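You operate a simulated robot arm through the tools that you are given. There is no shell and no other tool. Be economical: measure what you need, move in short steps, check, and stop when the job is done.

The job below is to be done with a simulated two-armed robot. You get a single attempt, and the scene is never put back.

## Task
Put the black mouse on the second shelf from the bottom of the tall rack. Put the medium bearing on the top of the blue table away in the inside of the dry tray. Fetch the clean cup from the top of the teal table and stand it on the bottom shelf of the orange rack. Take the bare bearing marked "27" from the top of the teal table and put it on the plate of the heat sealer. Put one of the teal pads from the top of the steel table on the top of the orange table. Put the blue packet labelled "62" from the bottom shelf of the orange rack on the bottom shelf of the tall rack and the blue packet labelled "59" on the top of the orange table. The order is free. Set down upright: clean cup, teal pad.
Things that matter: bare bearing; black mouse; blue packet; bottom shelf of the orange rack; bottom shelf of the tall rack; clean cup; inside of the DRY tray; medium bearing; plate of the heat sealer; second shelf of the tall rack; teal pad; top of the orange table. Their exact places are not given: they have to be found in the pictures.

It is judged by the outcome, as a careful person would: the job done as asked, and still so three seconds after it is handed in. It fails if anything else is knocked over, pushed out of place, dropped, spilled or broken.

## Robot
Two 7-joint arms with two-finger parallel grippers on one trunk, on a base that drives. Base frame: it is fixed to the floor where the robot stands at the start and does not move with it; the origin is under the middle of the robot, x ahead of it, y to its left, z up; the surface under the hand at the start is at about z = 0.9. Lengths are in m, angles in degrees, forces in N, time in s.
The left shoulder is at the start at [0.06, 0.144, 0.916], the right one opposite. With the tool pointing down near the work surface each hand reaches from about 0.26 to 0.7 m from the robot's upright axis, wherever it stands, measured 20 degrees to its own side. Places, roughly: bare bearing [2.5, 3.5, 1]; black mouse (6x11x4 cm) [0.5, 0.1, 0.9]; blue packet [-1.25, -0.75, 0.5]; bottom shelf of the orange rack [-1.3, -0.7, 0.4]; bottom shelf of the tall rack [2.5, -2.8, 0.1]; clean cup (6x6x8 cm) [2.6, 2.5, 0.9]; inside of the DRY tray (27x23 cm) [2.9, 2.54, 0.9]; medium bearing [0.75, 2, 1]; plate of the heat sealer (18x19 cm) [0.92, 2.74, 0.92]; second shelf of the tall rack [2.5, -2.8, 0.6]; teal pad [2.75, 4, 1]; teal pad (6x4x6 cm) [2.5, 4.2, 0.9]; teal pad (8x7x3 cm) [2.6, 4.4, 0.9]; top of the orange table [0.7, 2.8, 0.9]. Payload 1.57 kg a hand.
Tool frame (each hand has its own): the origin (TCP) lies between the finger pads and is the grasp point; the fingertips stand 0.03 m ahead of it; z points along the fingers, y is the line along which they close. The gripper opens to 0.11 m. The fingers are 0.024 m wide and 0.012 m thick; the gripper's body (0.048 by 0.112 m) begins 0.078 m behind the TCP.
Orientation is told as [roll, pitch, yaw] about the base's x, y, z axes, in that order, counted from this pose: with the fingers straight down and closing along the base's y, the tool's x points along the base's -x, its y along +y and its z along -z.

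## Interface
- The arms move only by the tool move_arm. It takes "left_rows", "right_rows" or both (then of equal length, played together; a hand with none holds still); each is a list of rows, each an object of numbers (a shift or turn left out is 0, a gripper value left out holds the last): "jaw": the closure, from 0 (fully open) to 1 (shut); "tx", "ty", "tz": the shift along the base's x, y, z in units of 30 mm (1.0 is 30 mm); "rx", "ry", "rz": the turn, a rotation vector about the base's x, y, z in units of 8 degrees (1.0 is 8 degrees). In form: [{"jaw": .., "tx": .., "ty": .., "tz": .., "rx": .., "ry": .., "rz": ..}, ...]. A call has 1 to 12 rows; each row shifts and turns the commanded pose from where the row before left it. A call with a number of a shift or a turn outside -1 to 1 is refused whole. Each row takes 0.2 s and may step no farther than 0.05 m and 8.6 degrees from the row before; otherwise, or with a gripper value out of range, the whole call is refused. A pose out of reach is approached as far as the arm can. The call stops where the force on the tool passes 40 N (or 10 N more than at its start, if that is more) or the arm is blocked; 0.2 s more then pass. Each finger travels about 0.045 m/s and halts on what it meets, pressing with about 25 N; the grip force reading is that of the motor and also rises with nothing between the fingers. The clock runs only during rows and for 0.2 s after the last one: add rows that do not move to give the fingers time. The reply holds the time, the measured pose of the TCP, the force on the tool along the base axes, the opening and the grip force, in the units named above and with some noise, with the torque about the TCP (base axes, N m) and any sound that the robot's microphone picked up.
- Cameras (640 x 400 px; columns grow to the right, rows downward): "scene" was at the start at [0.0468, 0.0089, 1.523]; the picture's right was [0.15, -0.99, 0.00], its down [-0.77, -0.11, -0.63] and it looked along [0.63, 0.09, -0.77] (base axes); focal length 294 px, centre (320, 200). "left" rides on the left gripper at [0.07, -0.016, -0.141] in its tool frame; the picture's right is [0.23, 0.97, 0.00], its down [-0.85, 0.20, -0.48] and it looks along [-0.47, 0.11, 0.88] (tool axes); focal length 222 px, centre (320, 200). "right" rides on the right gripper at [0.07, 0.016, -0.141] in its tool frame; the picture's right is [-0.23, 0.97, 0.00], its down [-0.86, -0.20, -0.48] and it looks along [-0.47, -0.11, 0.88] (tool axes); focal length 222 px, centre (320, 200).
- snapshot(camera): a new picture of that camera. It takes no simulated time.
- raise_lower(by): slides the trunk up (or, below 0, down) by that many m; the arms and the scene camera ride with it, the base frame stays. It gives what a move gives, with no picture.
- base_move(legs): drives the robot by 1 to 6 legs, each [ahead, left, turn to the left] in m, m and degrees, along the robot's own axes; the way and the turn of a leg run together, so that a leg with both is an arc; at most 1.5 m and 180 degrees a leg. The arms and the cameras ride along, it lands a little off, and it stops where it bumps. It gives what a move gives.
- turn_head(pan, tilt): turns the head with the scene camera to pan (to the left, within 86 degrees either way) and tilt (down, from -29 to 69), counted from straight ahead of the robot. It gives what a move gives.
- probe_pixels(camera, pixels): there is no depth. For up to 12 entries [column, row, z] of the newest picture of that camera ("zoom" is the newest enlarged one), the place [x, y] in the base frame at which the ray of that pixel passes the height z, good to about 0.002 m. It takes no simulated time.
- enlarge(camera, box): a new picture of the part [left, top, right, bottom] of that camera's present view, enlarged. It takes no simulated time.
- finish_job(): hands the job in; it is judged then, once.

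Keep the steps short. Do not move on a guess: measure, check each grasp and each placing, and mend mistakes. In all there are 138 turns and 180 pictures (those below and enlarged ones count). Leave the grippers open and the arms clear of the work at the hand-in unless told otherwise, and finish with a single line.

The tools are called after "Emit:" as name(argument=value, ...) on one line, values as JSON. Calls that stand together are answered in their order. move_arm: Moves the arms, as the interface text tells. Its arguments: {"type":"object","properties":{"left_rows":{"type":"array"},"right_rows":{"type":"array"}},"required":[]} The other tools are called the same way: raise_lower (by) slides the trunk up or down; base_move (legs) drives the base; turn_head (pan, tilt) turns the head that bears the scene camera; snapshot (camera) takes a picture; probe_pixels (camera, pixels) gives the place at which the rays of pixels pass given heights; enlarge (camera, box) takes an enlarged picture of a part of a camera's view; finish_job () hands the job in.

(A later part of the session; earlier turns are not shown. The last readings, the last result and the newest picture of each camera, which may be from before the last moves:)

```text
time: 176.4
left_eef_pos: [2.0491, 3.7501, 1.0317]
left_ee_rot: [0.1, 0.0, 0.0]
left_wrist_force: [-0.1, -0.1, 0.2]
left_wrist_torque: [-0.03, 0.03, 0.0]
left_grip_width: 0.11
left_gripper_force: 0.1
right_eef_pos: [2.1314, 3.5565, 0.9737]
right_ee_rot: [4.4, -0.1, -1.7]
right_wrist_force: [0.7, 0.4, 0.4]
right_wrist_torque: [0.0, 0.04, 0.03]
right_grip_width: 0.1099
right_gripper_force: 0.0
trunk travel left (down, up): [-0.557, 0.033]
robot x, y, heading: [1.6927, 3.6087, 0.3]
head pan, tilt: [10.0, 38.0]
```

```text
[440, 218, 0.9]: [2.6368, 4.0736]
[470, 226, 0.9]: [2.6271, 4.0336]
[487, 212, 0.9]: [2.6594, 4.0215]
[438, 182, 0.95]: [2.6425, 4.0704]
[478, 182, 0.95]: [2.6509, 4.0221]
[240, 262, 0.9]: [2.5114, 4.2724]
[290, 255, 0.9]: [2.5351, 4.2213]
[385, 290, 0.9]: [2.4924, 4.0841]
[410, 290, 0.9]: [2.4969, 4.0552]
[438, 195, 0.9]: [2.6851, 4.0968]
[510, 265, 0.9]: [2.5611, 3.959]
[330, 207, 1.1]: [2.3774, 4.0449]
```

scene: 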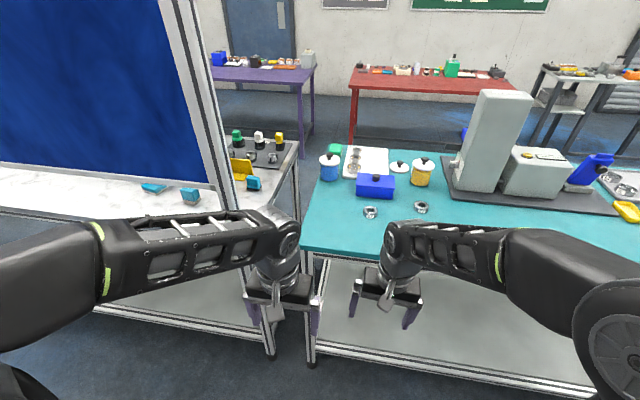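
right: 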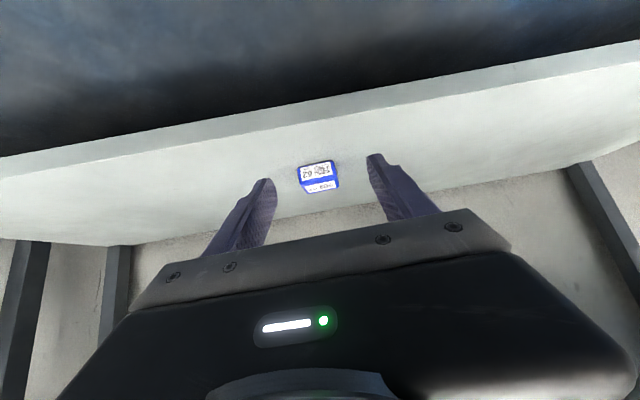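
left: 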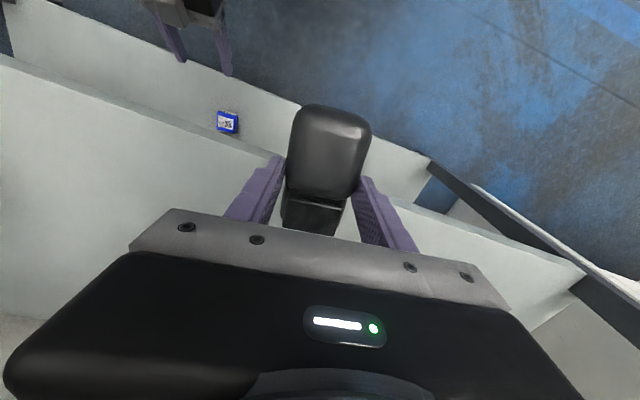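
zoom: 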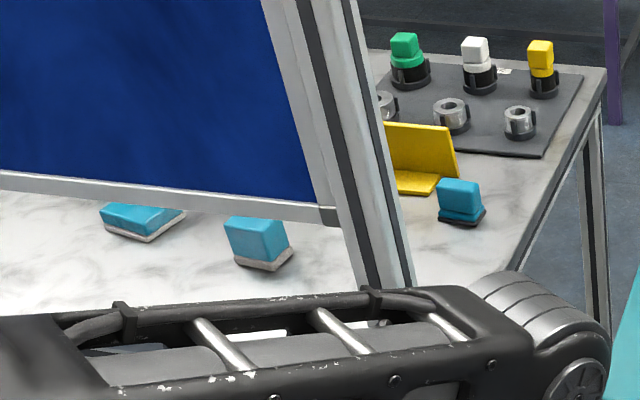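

The nearest free pad is near (2.648, 4.05), past the panel's post; I will reach it with the right hand from a base turned 20° left. First I tuck the left hand out to the left and straighten/raise the right.

Emit:
move_arm(left_rows=[{"ty": 1, "tx": -0.6}, {"ty": 1, "tx": -0.6}, {"ty": 1, "tx": -0.6}, {"ty": 1}, {"ty": 1}, {"ty": 1}, {}], right_rows=[{"tz": 1, "rx": -0.54}, {"tz": 1, "rz": 0.2}, {"tz": 0.5}, {}, {}, {}, {}])

Emit:
base_move(legs=[[0, 0, 20], [0.3, 0.05, 0]])

Emit:
turn_head(pan=0, tilt=45)

Emit:
snapshot(camera="scene")

Emit:
snapshot(camera="right")

```text
time: 178.0
left_eef_pos: [1.9942, 3.9315, 1.0306]
left_ee_rot: [0.0, 0.1, 0.1]
left_wrist_force: [-0.1, 0.1, 0.5]
left_wrist_torque: [-0.05, -0.01, -0.05]
left_grip_width: 0.1101
left_gripper_force: 0.0
right_eef_pos: [2.1312, 3.555, 1.0498]
right_ee_rot: [0.0, -0.3, -0.2]
right_wrist_force: [-0.5, 0.5, -0.9]
right_wrist_torque: [0.0, 0.02, 0.02]
right_grip_width: 0.11
right_gripper_force: 0.0
trunk travel left (down, up): [-0.557, 0.033]
robot x, y, heading: [1.6932, 3.61, -0.0]
head pan, tilt: [10.0, 38.0]
```

```text
time: 181.2
left_eef_pos: [2.1335, 4.1634, 1.0307]
left_ee_rot: [0.0, 0.0, 19.9]
left_wrist_force: [0.0, 1.1, -0.3]
left_wrist_torque: [-0.04, 0.03, -0.02]
left_grip_width: 0.1101
left_gripper_force: 0.1
right_eef_pos: [2.3885, 3.8581, 1.0488]
right_ee_rot: [0.0, -0.2, 19.8]
right_wrist_force: [0.8, -0.3, -0.9]
right_wrist_torque: [-0.01, 0.02, 0.0]
right_grip_width: 0.11
right_gripper_force: 0.0
trunk travel left (down, up): [-0.557, 0.033]
robot x, y, heading: [1.9573, 3.7579, 19.7]
head pan, tilt: [10.0, 38.0]
```

```text
time: 181.9
left_eef_pos: [2.132, 4.1632, 1.0312]
left_ee_rot: [-0.1, 0.0, 19.8]
left_wrist_force: [-0.2, -0.6, -0.2]
left_wrist_torque: [0.0, 0.01, 0.01]
left_grip_width: 0.1101
left_gripper_force: 0.1
right_eef_pos: [2.3876, 3.8573, 1.0496]
right_ee_rot: [0.0, -0.4, 19.8]
right_wrist_force: [-0.2, 0.1, -0.7]
right_wrist_torque: [0.0, 0.04, 0.01]
right_grip_width: 0.1102
right_gripper_force: 0.0
trunk travel left (down, up): [-0.557, 0.033]
robot x, y, heading: [1.9601, 3.7579, 19.9]
head pan, tilt: [0.0, 45.0]
```

```text
124 pictures are left
```

scene: 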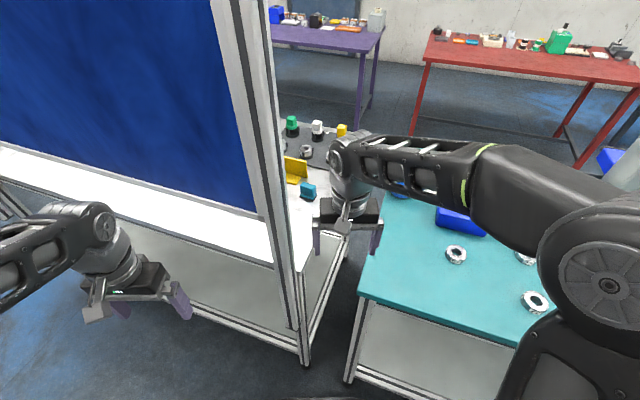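

```text
123 pictures are left
```

right: 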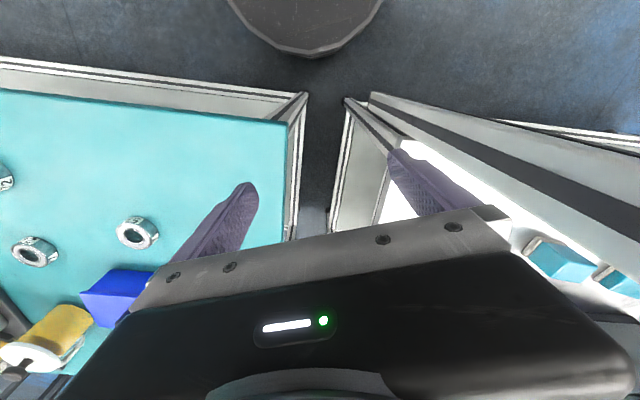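

I check base clearance and the pad's place again before moving closer.

Emit:
probe_pixels(camera="right", pixels=[[305, 56, 0.1], [305, 56, 0.3], [305, 95, 0.9], [350, 100, 0.9]])

Emit:
enlarge(camera="scene", box=[260, 100, 400, 240])

```text
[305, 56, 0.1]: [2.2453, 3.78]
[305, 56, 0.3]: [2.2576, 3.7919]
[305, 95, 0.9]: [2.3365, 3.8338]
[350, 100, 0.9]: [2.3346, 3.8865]
```

```text
2.86 times, centred on (330, 170) of scene
```

zoom: 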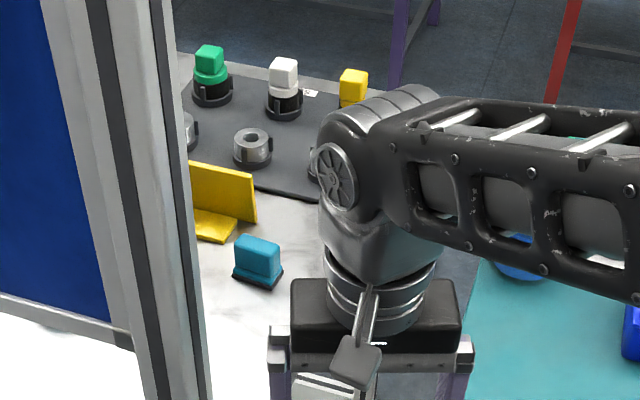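

Emit:
probe_pixels(camera="zoom", pixels=[[234, 276, 0.9], [268, 289, 0.9], [283, 274, 0.9], [238, 238, 0.95], [275, 252, 0.95], [280, 242, 0.95], [232, 240, 0.9], [256, 222, 0.9], [193, 235, 0.9]])

```text
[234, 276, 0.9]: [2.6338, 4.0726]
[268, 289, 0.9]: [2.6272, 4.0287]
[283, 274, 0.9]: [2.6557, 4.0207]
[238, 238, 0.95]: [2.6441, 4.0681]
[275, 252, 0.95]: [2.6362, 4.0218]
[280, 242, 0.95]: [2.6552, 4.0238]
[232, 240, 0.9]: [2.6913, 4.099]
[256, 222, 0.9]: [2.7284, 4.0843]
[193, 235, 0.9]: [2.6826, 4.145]
```

Pad centre ≈(2.645, 4.047), yaw ≈-11°. Base front is ~0.11 m from the tables; I go ahead 0.06 m and move the right hand above the pad.

Emit:
base_move(legs=[[0.06, 0, 0]])

Emit:
move_arm(right_rows=[{"jaw": 0.3, "tx": 0.95, "ty": 0.8, "rz": -0.97}, {"tx": 0.95, "ty": 0.8, "rz": -0.97}, {"tx": 0.95, "ty": 0.8, "rz": -0.97}, {"tx": 0.95, "ty": 0.8, "rz": -0.97}, {"tx": 0.95, "ty": 0.8}, {"tx": 0.95, "ty": 0.8}, {"tx": 0.95, "ty": 0.8}, {}])

Emit:
snapshot(camera="right")

Emit:
snapshot(camera="scene")

```text
time: 182.9
left_eef_pos: [2.19, 4.1847, 1.0311]
left_ee_rot: [0.0, 0.2, 19.9]
left_wrist_force: [1.4, -0.4, -0.8]
left_wrist_torque: [-0.01, 0.02, -0.03]
left_grip_width: 0.1099
left_gripper_force: 0.1
right_eef_pos: [2.445, 3.8782, 1.0482]
right_ee_rot: [0.0, -0.2, 19.7]
right_wrist_force: [0.8, -0.9, -0.4]
right_wrist_torque: [0.04, 0.03, 0.03]
right_grip_width: 0.1101
right_gripper_force: 0.0
trunk travel left (down, up): [-0.557, 0.033]
robot x, y, heading: [2.0131, 3.779, 20.0]
head pan, tilt: [0.0, 45.0]
```

```text
time: 184.7
left_eef_pos: [2.1885, 4.183, 1.0324]
left_ee_rot: [-0.1, -0.1, 19.9]
left_wrist_force: [0.2, -0.5, 0.2]
left_wrist_torque: [0.0, -0.02, -0.03]
left_grip_width: 0.1098
left_gripper_force: 0.1
right_eef_pos: [2.5674, 3.9831, 1.0489]
right_ee_rot: [0.0, -0.4, -11.3]
right_wrist_force: [0.0, 0.1, -0.1]
right_wrist_torque: [-0.01, 0.03, 0.0]
right_grip_width: 0.0772
right_gripper_force: 0.1
right hand out of reach, approached as far as the arm can: row 5, 6, 7
trunk travel left (down, up): [-0.557, 0.033]
robot x, y, heading: [2.0145, 3.7833, 19.8]
head pan, tilt: [0.0, 45.0]
```

```text
121 pictures are left
```

right: 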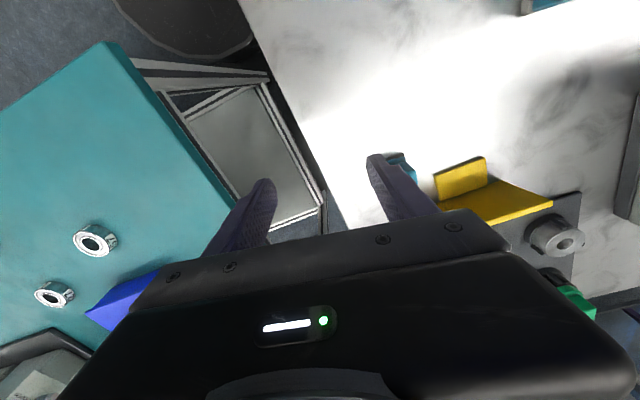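

```text
120 pictures are left
```

scene: 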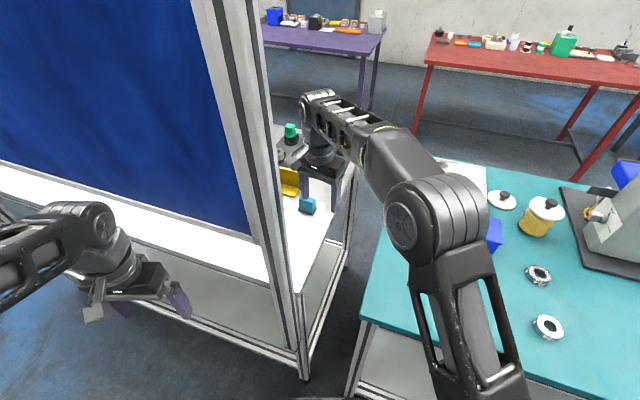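

Reach falls short with a vertical tool. I tilt the fingers 30° forward about their closing axis and go on toward the pad.

Emit:
move_arm(right_rows=[{"rx": -0.18, "ry": -0.92}, {"rx": -0.18, "ry": -0.92}, {"rx": -0.18, "ry": -0.92}, {"rx": -0.18, "ry": -0.92}, {"tx": 0.6, "ty": 0.6}, {"tx": 0.6, "ty": 0.6}, {"tz": -0.5, "tx": 0.5, "ty": 0.4}, {"tx": 0.4, "ty": 0.4}, {}])

Emit:
snapshot(camera="right")

Emit:
enlarge(camera="scene", box=[240, 80, 400, 240])

```text
time: 186.7
left_eef_pos: [2.1889, 4.1838, 1.0313]
left_ee_rot: [0.0, 0.0, 19.8]
left_wrist_force: [0.3, -0.2, 0.1]
left_wrist_torque: [-0.03, -0.04, 0.01]
left_grip_width: 0.1102
left_gripper_force: 0.1
right_eef_pos: [2.6302, 4.0423, 1.033]
right_ee_rot: [0.2, -30.2, -11.3]
right_wrist_force: [-0.8, -0.4, 0.6]
right_wrist_torque: [0.01, -0.01, 0.02]
right_grip_width: 0.0768
right_gripper_force: 0.1
trunk travel left (down, up): [-0.557, 0.033]
robot x, y, heading: [2.0125, 3.781, 19.6]
head pan, tilt: [0.0, 45.0]
```

```text
119 pictures are left
```

right: 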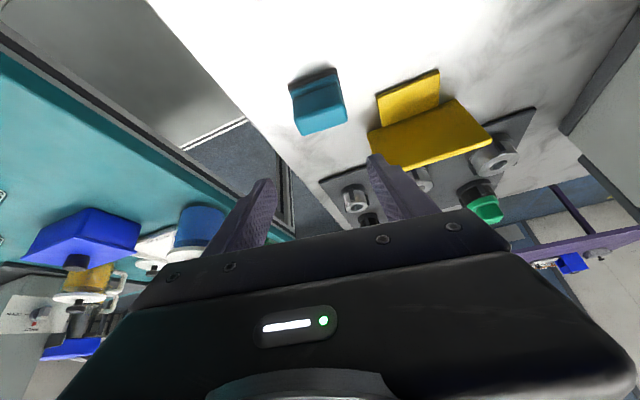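

```text
2.50 times, centred on (320, 160) of scene
```

zoom: 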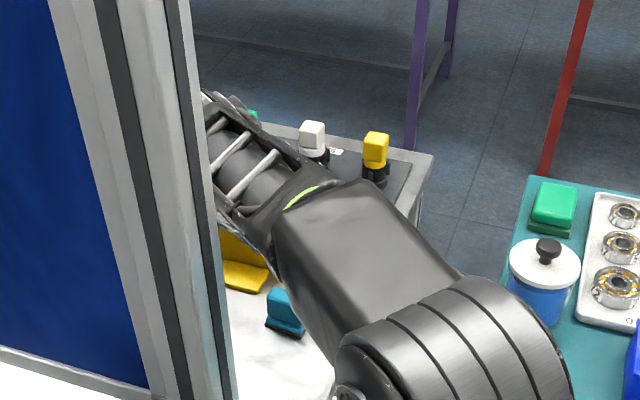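

I measure the pad from the right camera.

Emit:
probe_pixels(camera="right", pixels=[[289, 82, 0.9], [336, 68, 0.9], [292, 102, 0.95], [341, 83, 0.95], [302, 136, 0.95], [346, 121, 0.95], [302, 136, 0.96], [346, 121, 0.96], [380, 75, 0.95], [370, 130, 0.9], [395, 165, 0.9]])

```text
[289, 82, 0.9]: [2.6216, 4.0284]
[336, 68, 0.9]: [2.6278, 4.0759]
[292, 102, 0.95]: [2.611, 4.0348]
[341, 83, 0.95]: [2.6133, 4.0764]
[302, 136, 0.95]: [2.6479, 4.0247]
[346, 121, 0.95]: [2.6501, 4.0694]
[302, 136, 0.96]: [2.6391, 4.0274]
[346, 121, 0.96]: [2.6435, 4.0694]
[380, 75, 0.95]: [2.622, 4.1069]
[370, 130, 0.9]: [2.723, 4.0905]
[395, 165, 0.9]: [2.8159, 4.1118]
```

I align (yaw +4°, 8 mm left), descend to z≈0.942 and check.

Emit:
move_arm(right_rows=[{"tx": 0.2, "ty": 0.27, "rz": 0.5}, {"tz": -1}, {"tz": -1}, {"tz": -0.8}, {"tz": -0.25}, {}])

Emit:
snapshot(camera="right")

```text
time: 188.1
left_eef_pos: [2.1897, 4.1847, 1.0308]
left_ee_rot: [0.0, 0.1, 19.9]
left_wrist_force: [0.6, 0.9, -0.7]
left_wrist_torque: [0.01, 0.02, 0.01]
left_grip_width: 0.1099
left_gripper_force: 0.1
right_eef_pos: [2.6378, 4.049, 0.9415]
right_ee_rot: [0.1, -30.3, -7.4]
right_wrist_force: [-0.5, 0.1, 0.3]
right_wrist_torque: [-0.03, -0.01, -0.03]
right_grip_width: 0.0772
right_gripper_force: 0.0
trunk travel left (down, up): [-0.557, 0.033]
robot x, y, heading: [2.0172, 3.7833, 19.9]
head pan, tilt: [0.0, 45.0]
```

```text
117 pictures are left
```

right: 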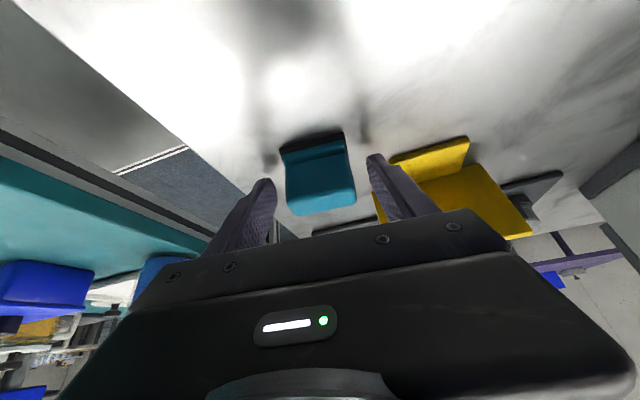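

The pad is between the fingers, the yellow holder outside. I close.

Emit:
move_arm(right_rows=[{"jaw": 1}, {}, {}, {}, {}])

Emit:
snapshot(camera="right")

```text
time: 189.3
left_eef_pos: [2.1884, 4.1845, 1.0318]
left_ee_rot: [0.0, -0.1, 19.9]
left_wrist_force: [0.2, -0.1, 0.4]
left_wrist_torque: [0.01, 0.02, -0.04]
left_grip_width: 0.1101
left_gripper_force: 0.2
right_eef_pos: [2.6371, 4.0492, 0.9432]
right_ee_rot: [0.1, -30.4, -7.3]
right_wrist_force: [-0.5, 0.5, -0.1]
right_wrist_torque: [0.0, -0.04, 0.04]
right_grip_width: 0.0495
right_gripper_force: 25.4
trunk travel left (down, up): [-0.557, 0.033]
robot x, y, heading: [2.0166, 3.7765, 19.6]
head pan, tilt: [0.0, 45.0]
```

```text
116 pictures are left
```

right: 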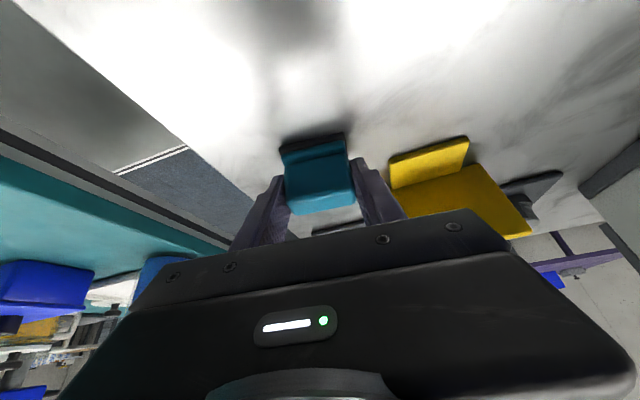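

Held. I lift 10 cm, pull back and reverse the base.

Emit:
move_arm(right_rows=[{"tz": 0.7}, {"tz": 0.7}, {"tz": 0.7, "tx": -0.3}, {"tz": 0.7, "tx": -0.4, "ty": -0.4}, {"tx": -0.8, "ty": -0.8}, {"tx": -0.8, "ty": -0.8}, {"tx": -0.8, "ty": -0.8}, {"tx": -0.8, "ty": -0.8}, {"tz": 0.5, "ty": -0.5}, {}])

Emit:
base_move(legs=[[-0.35, 0, 0]])

Emit:
snapshot(camera="right")

```text
time: 191.1
left_eef_pos: [2.1891, 4.1836, 1.0321]
left_ee_rot: [0.1, -0.2, 20.0]
left_wrist_force: [-0.1, -0.1, -0.3]
left_wrist_torque: [-0.01, -0.08, -0.02]
left_grip_width: 0.1098
left_gripper_force: 0.1
right_eef_pos: [2.5276, 3.9366, 1.031]
right_ee_rot: [0.6, -30.6, -8.3]
right_wrist_force: [12.7, -0.2, -3.0]
right_wrist_torque: [-0.14, 0.68, -0.6]
right_grip_width: 0.0495
right_gripper_force: 25.1
trunk travel left (down, up): [-0.557, 0.033]
robot x, y, heading: [2.0144, 3.7825, 19.8]
head pan, tilt: [0.0, 45.0]
stopped in row 9 (right hand): the force on the tool passed its limit at 51 N (the readings are from after the stop); the commanded pose is now the measured one
```

```text
time: 192.0
left_eef_pos: [2.1794, 4.1784, 1.0312]
left_ee_rot: [0.1, 0.0, 19.8]
left_wrist_force: [-0.3, -0.3, 0.7]
left_wrist_torque: [0.02, 0.01, 0.02]
left_grip_width: 0.1097
left_gripper_force: 0.0
right_eef_pos: [2.5233, 3.9279, 1.0314]
right_ee_rot: [0.7, -30.9, -9.3]
right_wrist_force: [5.0, -4.6, -0.8]
right_wrist_torque: [0.38, 0.61, 0.43]
right_grip_width: 0.0496
right_gripper_force: 24.8
trunk travel left (down, up): [-0.557, 0.033]
robot x, y, heading: [2.0014, 3.7718, 19.5]
head pan, tilt: [0.0, 45.0]
stopped in leg 1: the force on the tool passed its limit at 53 N (the readings are from after the stop); the commanded pose is now the measured one
```

```text
115 pictures are left
```

right: 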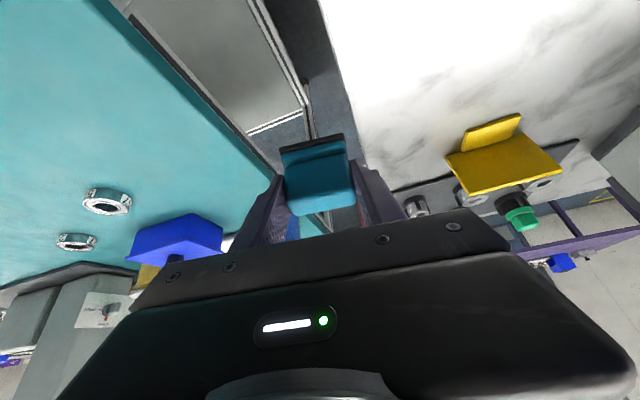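

Something pushes the hand in +x — likely the panel post against the wrist. I look.

Emit:
snapshot(camera="scene")

```text
114 pictures are left
```

scene: 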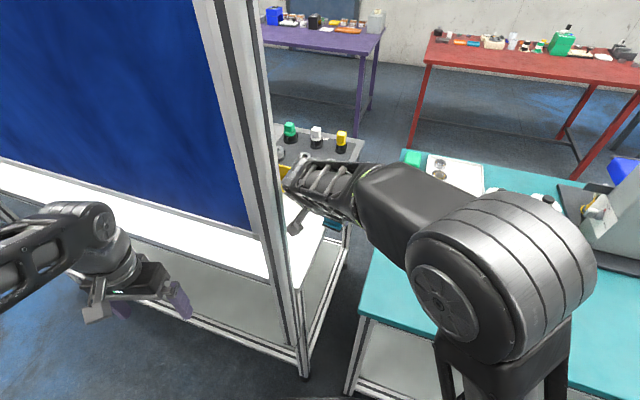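

The wrist's protruding lever touches the post. I move +x slightly, then right by ~0.13 m, then back.

Emit:
move_arm(right_rows=[{"tx": 0.5, "ty": -0.3}, {"ty": -1}, {"ty": -1}, {"ty": -1}, {"ty": -1}, {"tz": 0.6}, {}])

Emit:
base_move(legs=[[-0.35, 0, 0]])

Emit:
snapshot(camera="scene")

```text
time: 193.6
left_eef_pos: [2.1785, 4.1782, 1.0312]
left_ee_rot: [0.0, -0.1, 19.9]
left_wrist_force: [-0.1, -0.6, -0.4]
left_wrist_torque: [0.0, -0.03, 0.0]
left_grip_width: 0.1099
left_gripper_force: 0.0
right_eef_pos: [2.5381, 3.7991, 1.0499]
right_ee_rot: [0.8, -30.8, -9.2]
right_wrist_force: [-0.1, 0.1, -0.6]
right_wrist_torque: [-0.01, 0.01, -0.01]
right_grip_width: 0.0499
right_gripper_force: 25.1
trunk travel left (down, up): [-0.557, 0.033]
robot x, y, heading: [2.0052, 3.7768, 19.8]
head pan, tilt: [0.0, 45.0]
```

```text
time: 195.8
left_eef_pos: [1.851, 4.0602, 1.0313]
left_ee_rot: [0.0, 0.0, 19.7]
left_wrist_force: [-0.3, -0.1, 0.0]
left_wrist_torque: [0.03, -0.03, -0.01]
left_grip_width: 0.1104
left_gripper_force: 0.1
right_eef_pos: [2.2102, 3.6811, 1.0502]
right_ee_rot: [0.8, -30.9, -9.2]
right_wrist_force: [-0.1, 0.0, -0.2]
right_wrist_torque: [0.0, -0.02, -0.02]
right_grip_width: 0.0497
right_gripper_force: 25.1
trunk travel left (down, up): [-0.557, 0.033]
robot x, y, heading: [1.6712, 3.6552, 19.8]
head pan, tilt: [0.0, 45.0]
```

```text
113 pictures are left
```

scene: 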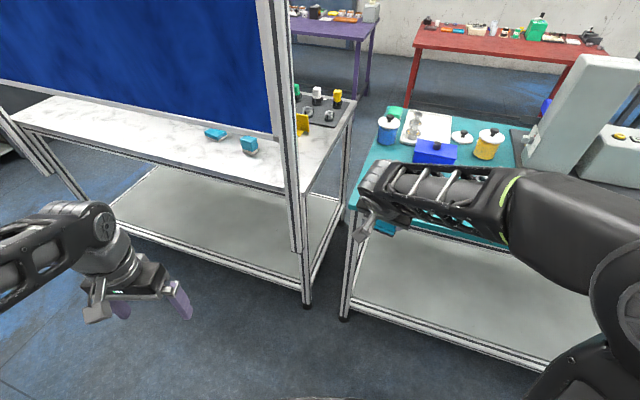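

Free, and the pad is held; nothing on the table moved. Next I square up and go to bearing 27 for the left hand.

Emit:
base_move(legs=[[0, 0, -19.8], [0, -0.37, 0], [0.25, 0, 0]])

Emit:
move_arm(left_rows=[{"tx": 0.8, "ty": -0.8, "rz": 0}, {"tx": 0.8, "ty": -0.8}, {"tx": 0.8, "ty": -0.8}, {"tx": 0.8, "ty": -0.8}, {"tx": 0.8, "ty": -0.8}, {}])

Emit:
snapshot(camera="left")

Emit:
snapshot(camera="scene")

```text
time: 200.7
left_eef_pos: [2.2278, 3.6078, 1.0304]
left_ee_rot: [0.0, 0.0, -0.1]
left_wrist_force: [0.3, 0.2, -0.6]
left_wrist_torque: [0.02, 0.05, 0.05]
left_grip_width: 0.1099
left_gripper_force: 0.1
right_eef_pos: [2.4338, 3.1281, 1.0493]
right_ee_rot: [0.7, -30.9, -29.0]
right_wrist_force: [0.2, 0.2, -0.3]
right_wrist_torque: [0.0, 0.04, -0.01]
right_grip_width: 0.0496
right_gripper_force: 24.7
trunk travel left (down, up): [-0.557, 0.033]
robot x, y, heading: [1.924, 3.2885, -0.1]
head pan, tilt: [0.0, 45.0]
```

```text
time: 202.1
left_eef_pos: [2.3465, 3.4873, 1.0312]
left_ee_rot: [0.0, -0.2, -0.1]
left_wrist_force: [0.2, 0.0, 0.5]
left_wrist_torque: [-0.03, -0.02, -0.02]
left_grip_width: 0.1101
left_gripper_force: 0.1
right_eef_pos: [2.4331, 3.1295, 1.0514]
right_ee_rot: [0.7, -30.8, -29.1]
right_wrist_force: [-0.6, 0.1, -0.6]
right_wrist_torque: [0.02, -0.01, 0.0]
right_grip_width: 0.0496
right_gripper_force: 24.9
trunk travel left (down, up): [-0.557, 0.033]
robot x, y, heading: [1.924, 3.2872, -0.1]
head pan, tilt: [0.0, 45.0]
```

```text
112 pictures are left
```

left: 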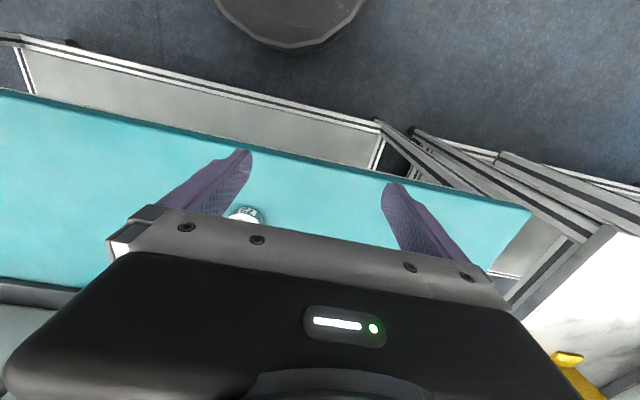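

```text
111 pictures are left
```

scene: 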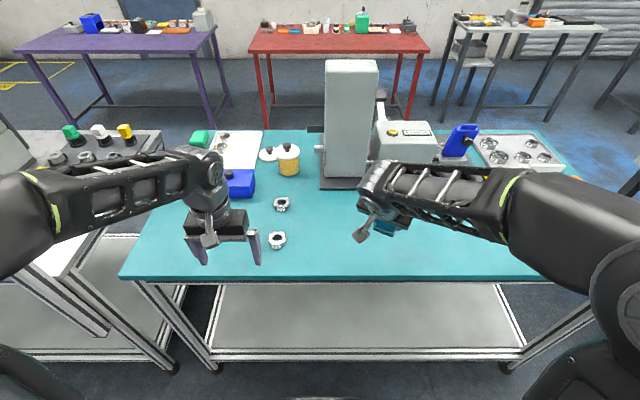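

I enlarge to tell which bearing is 27 and measure both.

Emit:
enlarge(camera="scene", box=[240, 180, 320, 260])

Emit:
probe_pixels(camera="scene", pixels=[[282, 203, 0.92], [277, 240, 0.92], [282, 203, 0.9], [277, 240, 0.9]])

```text
5.00 times, centred on (280, 220) of scene
```

zoom: 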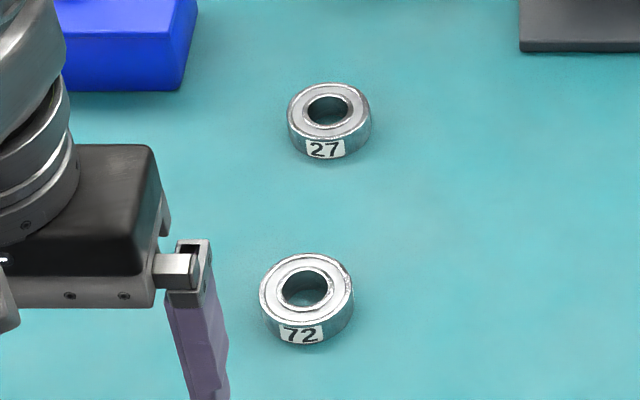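

```text
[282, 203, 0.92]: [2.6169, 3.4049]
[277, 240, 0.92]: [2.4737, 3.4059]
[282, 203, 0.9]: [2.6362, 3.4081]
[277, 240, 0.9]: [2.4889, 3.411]
```

Emit:
probe_pixels(camera="zoom", pixels=[[328, 110, 0.92], [288, 112, 0.92], [371, 112, 0.92], [330, 83, 0.92], [330, 163, 0.9], [304, 287, 0.92], [349, 285, 0.92]])

```text
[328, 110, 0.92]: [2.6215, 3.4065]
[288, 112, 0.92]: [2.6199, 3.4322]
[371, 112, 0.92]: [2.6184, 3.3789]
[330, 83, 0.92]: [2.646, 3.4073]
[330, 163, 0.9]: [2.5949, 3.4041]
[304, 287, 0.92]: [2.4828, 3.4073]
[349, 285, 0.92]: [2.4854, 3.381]
```

Bearing 27: centre ≈(2.621, 3.406), 53 mm across. I drive 0.06 m nearer and bring the left hand above it.

Emit:
base_move(legs=[[0.06, 0, 0]])

Emit:
move_arm(left_rows=[{"jaw": 0.1, "tx": 0.8, "ty": -0.5}, {"tx": 0.8, "ty": -0.5}, {"tx": 0.8, "ty": -0.5}, {"tx": 0.8, "ty": -0.5, "tz": -0.5}, {"tx": 0.8, "ty": -0.5, "tz": -0.5}, {"tx": 0.8, "ty": -0.2}, {"tx": 0.8}, {"tx": 0.8}, {"tx": 0.75}, {}])

Emit:
snapshot(camera="left")

```text
time: 203.0
left_eef_pos: [2.4075, 3.4878, 1.0304]
left_ee_rot: [0.0, 0.2, -0.1]
left_wrist_force: [1.3, -0.2, -1.6]
left_wrist_torque: [0.0, 0.07, -0.01]
left_grip_width: 0.1097
left_gripper_force: 0.1
right_eef_pos: [2.4951, 3.1293, 1.0485]
right_ee_rot: [0.7, -30.8, -28.9]
right_wrist_force: [0.1, 0.2, -1.6]
right_wrist_torque: [-0.02, 0.02, 0.0]
right_grip_width: 0.0496
right_gripper_force: 25.1
trunk travel left (down, up): [-0.557, 0.033]
robot x, y, heading: [1.9859, 3.2872, -0.3]
head pan, tilt: [0.0, 45.0]
```

```text
time: 205.2
left_eef_pos: [2.6211, 3.4068, 1.0009]
left_ee_rot: [0.0, 0.0, -0.1]
left_wrist_force: [-0.6, 0.6, 0.7]
left_wrist_torque: [0.0, -0.03, 0.0]
left_grip_width: 0.0987
left_gripper_force: 0.0
right_eef_pos: [2.4925, 3.1298, 1.0499]
right_ee_rot: [0.8, -31.0, -29.1]
right_wrist_force: [-0.5, 0.7, -1.2]
right_wrist_torque: [0.02, -0.01, -0.01]
right_grip_width: 0.0496
right_gripper_force: 24.8
trunk travel left (down, up): [-0.557, 0.033]
robot x, y, heading: [1.9846, 3.2933, 0.2]
head pan, tilt: [0.0, 45.0]
```

```text
109 pictures are left
```

left: 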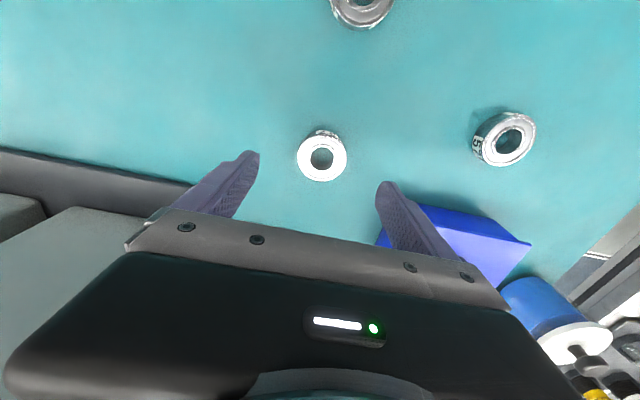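

Centred. I check the blue box's nearest corner, then narrow the jaws and go down.

Emit:
probe_pixels(camera="zoom", pixels=[[183, 91, 0.9], [65, 83, 0.9]])

Emit:
move_arm(left_rows=[{"jaw": 0.3}, {}, {"tz": -1}, {"tz": -0.7}, {}])

Emit:
snapshot(camera="left")

```text
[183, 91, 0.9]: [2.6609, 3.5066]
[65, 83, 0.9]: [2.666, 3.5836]
```

```text
time: 206.4
left_eef_pos: [2.6201, 3.4066, 0.9507]
left_ee_rot: [0.0, 0.0, -0.1]
left_wrist_force: [0.0, -0.4, -0.2]
left_wrist_torque: [-0.02, 0.0, -0.02]
left_grip_width: 0.0772
left_gripper_force: 0.1
right_eef_pos: [2.4932, 3.1302, 1.0503]
right_ee_rot: [0.8, -30.8, -29.1]
right_wrist_force: [0.1, 0.4, -0.8]
right_wrist_torque: [0.0, -0.01, -0.02]
right_grip_width: 0.0498
right_gripper_force: 24.5
trunk travel left (down, up): [-0.557, 0.033]
robot x, y, heading: [1.9842, 3.2928, -0.2]
head pan, tilt: [0.0, 45.0]
```

```text
108 pictures are left
```

left: 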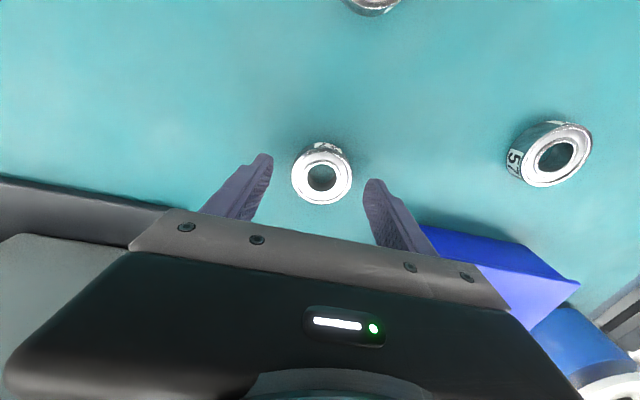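

Well clear. I go down to z≈0.934 and grip.

Emit:
move_arm(left_rows=[{"tz": -0.4}, {"tz": -0.15}, {"jaw": 1}, {}, {}, {}, {}])

Emit:
move_arm(left_rows=[{"tz": 1}, {"tz": 1}, {"tz": 1}, {"tx": -0.8, "ty": 0.5}, {"tx": -0.8, "ty": 0.5}, {"tx": -0.8, "ty": 0.5}, {"tx": -0.8, "ty": 0.5}, {"tx": -0.8}, {}])

Emit:
snapshot(camera="left")

```text
time: 208.0
left_eef_pos: [2.6211, 3.4083, 0.9326]
left_ee_rot: [0.1, 0.1, 0.0]
left_wrist_force: [-0.5, 0.9, 0.3]
left_wrist_torque: [0.04, -0.03, 0.02]
left_grip_width: 0.0506
left_gripper_force: 24.6
right_eef_pos: [2.4936, 3.13, 1.0495]
right_ee_rot: [0.7, -30.9, -29.2]
right_wrist_force: [-0.1, 0.1, -0.8]
right_wrist_torque: [0.02, 0.0, -0.01]
right_grip_width: 0.0496
right_gripper_force: 25.4
trunk travel left (down, up): [-0.557, 0.033]
robot x, y, heading: [1.9856, 3.291, 0.0]
head pan, tilt: [0.0, 45.0]
```

```text
time: 210.0
left_eef_pos: [2.5002, 3.4667, 1.023]
left_ee_rot: [0.0, 0.0, -0.1]
left_wrist_force: [-0.2, 0.6, -2.1]
left_wrist_torque: [-0.01, 0.01, 0.0]
left_grip_width: 0.0507
left_gripper_force: 25.1
right_eef_pos: [2.4942, 3.1304, 1.0495]
right_ee_rot: [0.7, -30.8, -29.0]
right_wrist_force: [0.0, -0.3, -1.0]
right_wrist_torque: [-0.02, 0.02, 0.02]
right_grip_width: 0.0496
right_gripper_force: 24.6
trunk travel left (down, up): [-0.557, 0.033]
robot x, y, heading: [1.9802, 3.2876, -0.2]
head pan, tilt: [0.0, 45.0]
```

```text
107 pictures are left
```

left: 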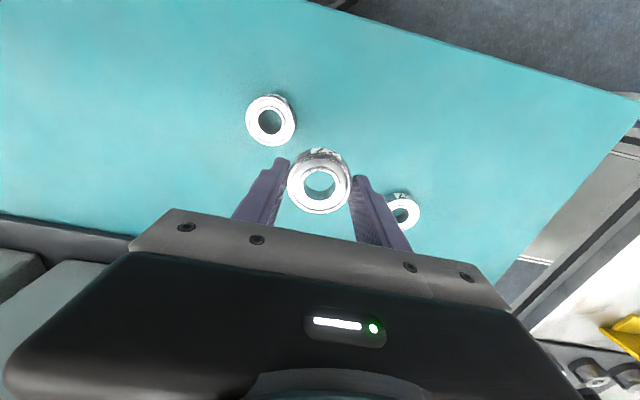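

Both objects held. I back into the aisle, go right to y≈2.85, and turn round to face the orange table.

Emit:
base_move(legs=[[-0.26, 0, 0], [0, -0.45, 0], [0, 0, 180]])

Emit:
turn_head(pan=0, tilt=42)

Emit:
snapshot(camera="scene")

```text
time: 221.5
left_eef_pos: [1.1985, 2.6772, 1.0238]
left_ee_rot: [0.0, 0.0, 178.4]
left_wrist_force: [0.4, -0.8, -1.7]
left_wrist_torque: [0.02, 0.0, 0.03]
left_grip_width: 0.0507
left_gripper_force: 24.9
right_eef_pos: [1.2156, 3.0159, 1.0499]
right_ee_rot: [0.8, -30.9, 149.4]
right_wrist_force: [0.2, 0.0, -0.9]
right_wrist_torque: [0.0, -0.01, -0.01]
right_grip_width: 0.0496
right_gripper_force: 24.7
trunk travel left (down, up): [-0.557, 0.033]
robot x, y, heading: [1.7246, 2.8422, 178.4]
head pan, tilt: [0.0, 45.0]
```

```text
time: 222.1
left_eef_pos: [1.1998, 2.6784, 1.023]
left_ee_rot: [0.1, 0.0, 178.4]
left_wrist_force: [-0.4, -0.3, -1.1]
left_wrist_torque: [-0.03, -0.05, 0.03]
left_grip_width: 0.0504
left_gripper_force: 24.9
right_eef_pos: [1.2164, 3.0164, 1.0498]
right_ee_rot: [0.7, -30.9, 149.4]
right_wrist_force: [0.1, 0.3, -0.2]
right_wrist_torque: [-0.01, 0.02, 0.03]
right_grip_width: 0.0498
right_gripper_force: 25.0
trunk travel left (down, up): [-0.557, 0.033]
robot x, y, heading: [1.7181, 2.8425, 178.2]
head pan, tilt: [0.0, 42.0]
```

```text
106 pictures are left
```

scene: 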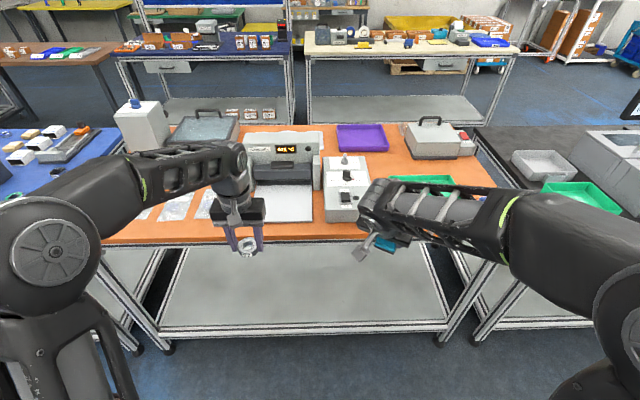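

The heat sealer with its plate in front is at about (280,190). I enlarge and measure.

Emit:
enlarge(camera="scene", box=[130, 110, 490, 250])

Emit:
probe_pixels(camera="scene", pixels=[[280, 239, 0.9], [255, 222, 0.92], [313, 221, 0.92], [316, 185, 0.92], [325, 222, 0.9], [365, 220, 0.9], [400, 225, 0.9], [430, 180, 0.9], [480, 160, 0.9], [270, 205, 0.92]])

```text
1.78 times, centred on (310, 180) of scene
```

zoom: 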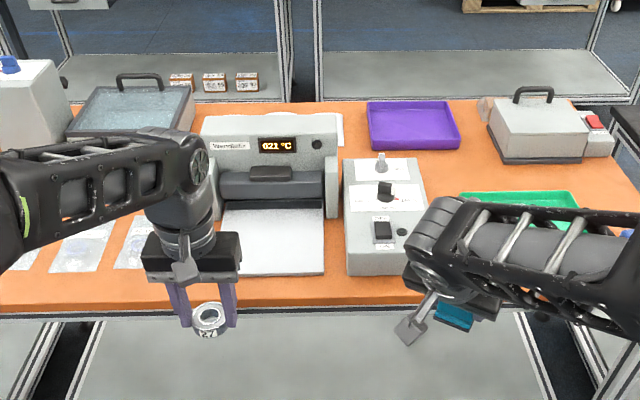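

```text
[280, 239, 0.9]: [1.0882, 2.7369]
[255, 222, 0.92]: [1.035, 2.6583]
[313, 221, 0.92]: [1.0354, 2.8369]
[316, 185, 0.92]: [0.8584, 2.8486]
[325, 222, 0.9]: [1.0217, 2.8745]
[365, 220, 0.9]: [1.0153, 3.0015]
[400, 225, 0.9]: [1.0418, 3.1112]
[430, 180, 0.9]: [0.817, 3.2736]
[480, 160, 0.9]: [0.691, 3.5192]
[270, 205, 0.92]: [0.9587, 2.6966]
```

Plate spans x 0.86–1.035, y 2.66–2.84 at z≈0.92; free orange space lies right of the grey controller near (0.99, 3.15). I move the right hand over there first, then drive ahead 0.2 m.

Emit:
move_arm(right_rows=[{"ty": 1}, {"ty": 1}, {"ty": 1}, {"ty": 1}, {"ty": 0.6}, {}], left_rows=[{"ty": 0.5, "tz": 0.5}, {"ty": 0.5, "tz": 0.5}, {"ty": 0.5}, {"ty": 0.5}, {}, {}])

Emit:
base_move(legs=[[0.2, 0, 0]])

Emit:
snapshot(camera="left")

Emit:
snapshot(camera="right")

Emit:
snapshot(camera="scene")

```text
time: 223.5
left_eef_pos: [1.1987, 2.7377, 1.0534]
left_ee_rot: [0.0, 0.0, 178.5]
left_wrist_force: [0.0, 0.4, -2.2]
left_wrist_torque: [-0.01, -0.02, 0.01]
left_grip_width: 0.0504
left_gripper_force: 25.0
right_eef_pos: [1.2153, 3.1529, 1.0501]
right_ee_rot: [0.7, -30.9, 149.5]
right_wrist_force: [0.3, 0.1, -0.5]
right_wrist_torque: [0.02, 0.0, -0.02]
right_grip_width: 0.0496
right_gripper_force: 25.3
trunk travel left (down, up): [-0.557, 0.033]
robot x, y, heading: [1.7218, 2.8432, 178.3]
head pan, tilt: [0.0, 42.0]
```

```text
time: 225.1
left_eef_pos: [0.9972, 2.7417, 1.0536]
left_ee_rot: [0.0, -0.1, 178.5]
left_wrist_force: [-1.1, 0.5, -2.2]
left_wrist_torque: [0.0, -0.02, 0.02]
left_grip_width: 0.0503
left_gripper_force: 25.0
right_eef_pos: [1.0129, 3.1562, 1.0501]
right_ee_rot: [0.7, -30.8, 149.7]
right_wrist_force: [1.0, -0.5, -0.7]
right_wrist_torque: [-0.02, 0.0, 0.01]
right_grip_width: 0.0496
right_gripper_force: 25.5
trunk travel left (down, up): [-0.557, 0.033]
robot x, y, heading: [1.5176, 2.8504, 178.3]
head pan, tilt: [0.0, 42.0]
```

```text
104 pictures are left
```

left: 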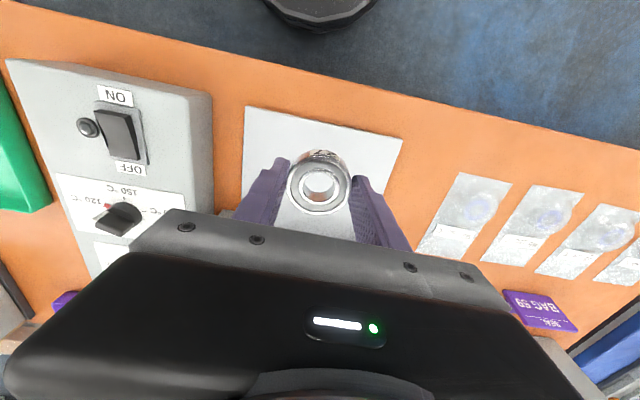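

```text
103 pictures are left
```

right: 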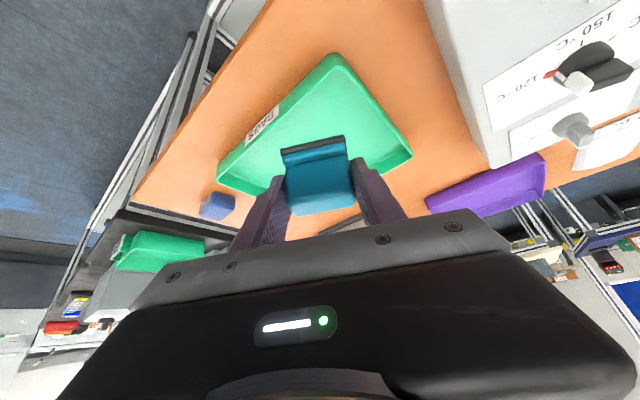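

```text
102 pictures are left
```

scene: 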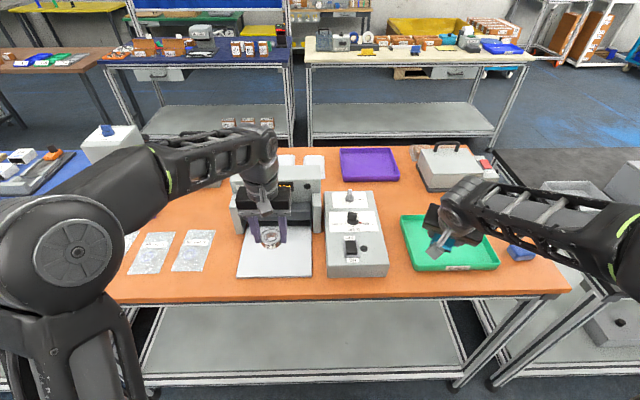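

The green tray occupies that spot. I probe for free orange space.

Emit:
probe_pixels(camera="scene", pixels=[[389, 280, 0.9], [412, 270, 0.9], [498, 268, 0.9], [402, 218, 0.9], [384, 215, 0.9], [563, 290, 0.9], [508, 262, 0.9], [540, 258, 0.9], [230, 280, 0.9], [203, 270, 0.9], [400, 296, 0.9], [410, 180, 0.9]])

Emit:
enlarge(camera="scene", box=[330, 140, 590, 310])

```text
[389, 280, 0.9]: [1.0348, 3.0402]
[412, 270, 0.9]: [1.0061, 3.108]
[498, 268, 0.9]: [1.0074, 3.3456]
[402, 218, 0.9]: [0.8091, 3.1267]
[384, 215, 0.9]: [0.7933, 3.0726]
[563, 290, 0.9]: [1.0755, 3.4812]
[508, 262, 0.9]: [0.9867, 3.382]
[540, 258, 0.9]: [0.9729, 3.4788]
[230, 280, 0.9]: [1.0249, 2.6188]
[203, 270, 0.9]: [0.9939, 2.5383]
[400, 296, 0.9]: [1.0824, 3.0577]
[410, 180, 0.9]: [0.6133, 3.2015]
```

```text
2.35 times, centred on (460, 225) of scene
```

zoom: 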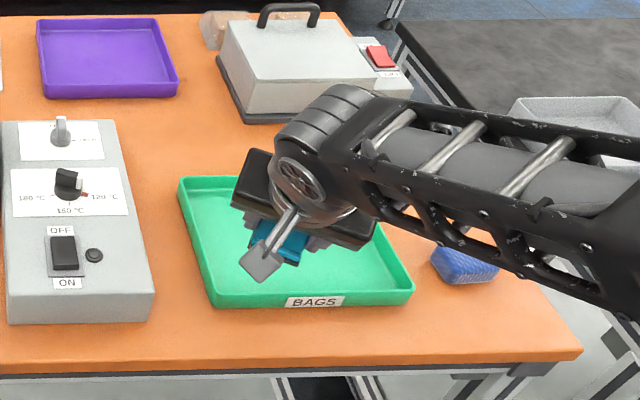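

There is a free 9 cm strip in front of the green tray (x 1.01–1.10) for the pad. First the bearing: left hand to (0.967, 2.745) and down onto the plate.

Emit:
move_arm(left_rows=[{"tx": -1}, {"tz": -1}, {"tz": -1}, {"tz": -0.8}, {}])

Emit:
snapshot(camera="left")

Emit:
enlarge(camera="scene", box=[200, 140, 400, 290])

```text
time: 226.3
left_eef_pos: [0.9693, 2.7411, 0.9684]
left_ee_rot: [0.0, 0.0, 178.7]
left_wrist_force: [-0.3, -0.2, -2.2]
left_wrist_torque: [0.0, -0.02, -0.02]
left_grip_width: 0.0502
left_gripper_force: 25.0
right_eef_pos: [1.0148, 3.1556, 1.0504]
right_ee_rot: [0.8, -30.8, 149.7]
right_wrist_force: [0.1, 0.4, 0.3]
right_wrist_torque: [0.0, 0.01, 0.03]
right_grip_width: 0.0496
right_gripper_force: 24.8
trunk travel left (down, up): [-0.557, 0.033]
robot x, y, heading: [1.5208, 2.8476, 178.5]
head pan, tilt: [0.0, 42.0]
```

```text
100 pictures are left
```

left: 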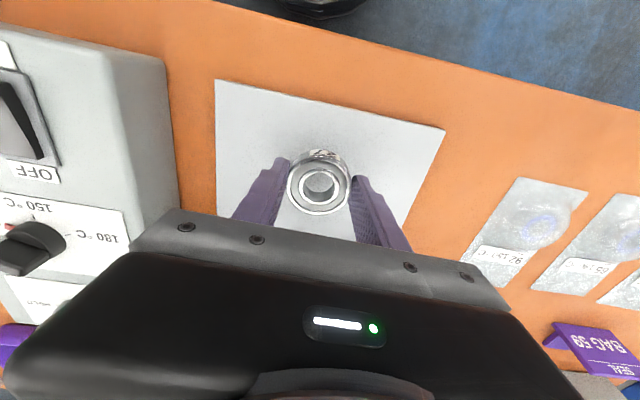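

```text
2.67 times, centred on (300, 215) of scene
```

zoom: 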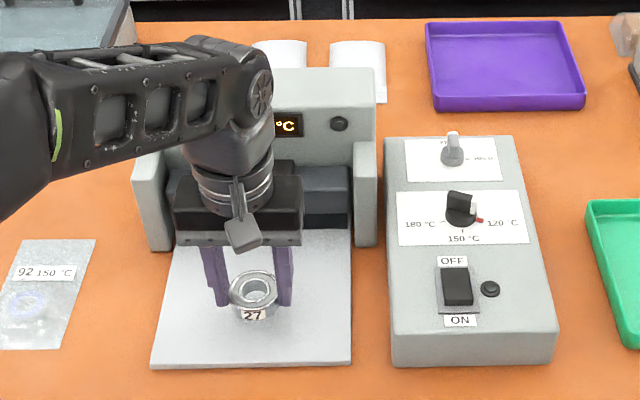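

Over the plate. I lower in small steps until it touches.

Emit:
move_arm(left_rows=[{"tz": -0.3}, {"tz": -0.15}, {}])

Emit:
move_arm(left_rows=[{"tz": -0.12}, {}])

Emit:
move_arm(left_rows=[{"tz": -0.12}, {}])

```text
time: 227.1
left_eef_pos: [0.9686, 2.7404, 0.9556]
left_ee_rot: [0.0, 0.0, 178.7]
left_wrist_force: [-0.1, -0.1, -1.4]
left_wrist_torque: [0.02, -0.01, -0.04]
left_grip_width: 0.0506
left_gripper_force: 24.8
right_eef_pos: [1.0142, 3.1565, 1.0503]
right_ee_rot: [0.7, -30.9, 149.7]
right_wrist_force: [0.6, 0.3, -1.0]
right_wrist_torque: [0.0, 0.03, 0.02]
right_grip_width: 0.0498
right_gripper_force: 25.4
trunk travel left (down, up): [-0.557, 0.033]
robot x, y, heading: [1.5203, 2.847, 178.5]
head pan, tilt: [0.0, 42.0]
```

```text
time: 227.7
left_eef_pos: [0.9695, 2.7417, 0.9514]
left_ee_rot: [0.0, 0.0, 178.8]
left_wrist_force: [-0.3, 0.0, -2.1]
left_wrist_torque: [-0.02, -0.01, 0.0]
left_grip_width: 0.0502
left_gripper_force: 24.9
right_eef_pos: [1.0151, 3.1549, 1.0504]
right_ee_rot: [0.8, -30.8, 149.7]
right_wrist_force: [-0.7, -0.4, -0.7]
right_wrist_torque: [-0.02, -0.01, 0.02]
right_grip_width: 0.0496
right_gripper_force: 24.8
trunk travel left (down, up): [-0.557, 0.033]
robot x, y, heading: [1.5243, 2.8459, 179.0]
head pan, tilt: [0.0, 42.0]
```

```text
time: 228.3
left_eef_pos: [0.9693, 2.7412, 0.9484]
left_ee_rot: [-0.1, -0.1, 178.6]
left_wrist_force: [0.4, -0.4, -1.7]
left_wrist_torque: [-0.01, -0.02, 0.01]
left_grip_width: 0.0505
left_gripper_force: 24.9
right_eef_pos: [1.0151, 3.1553, 1.0492]
right_ee_rot: [0.8, -30.8, 149.7]
right_wrist_force: [-0.2, 0.3, -0.1]
right_wrist_torque: [-0.03, 0.03, -0.01]
right_grip_width: 0.0496
right_gripper_force: 25.0
trunk travel left (down, up): [-0.557, 0.033]
robot x, y, heading: [1.5199, 2.8479, 178.8]
head pan, tilt: [0.0, 42.0]
```

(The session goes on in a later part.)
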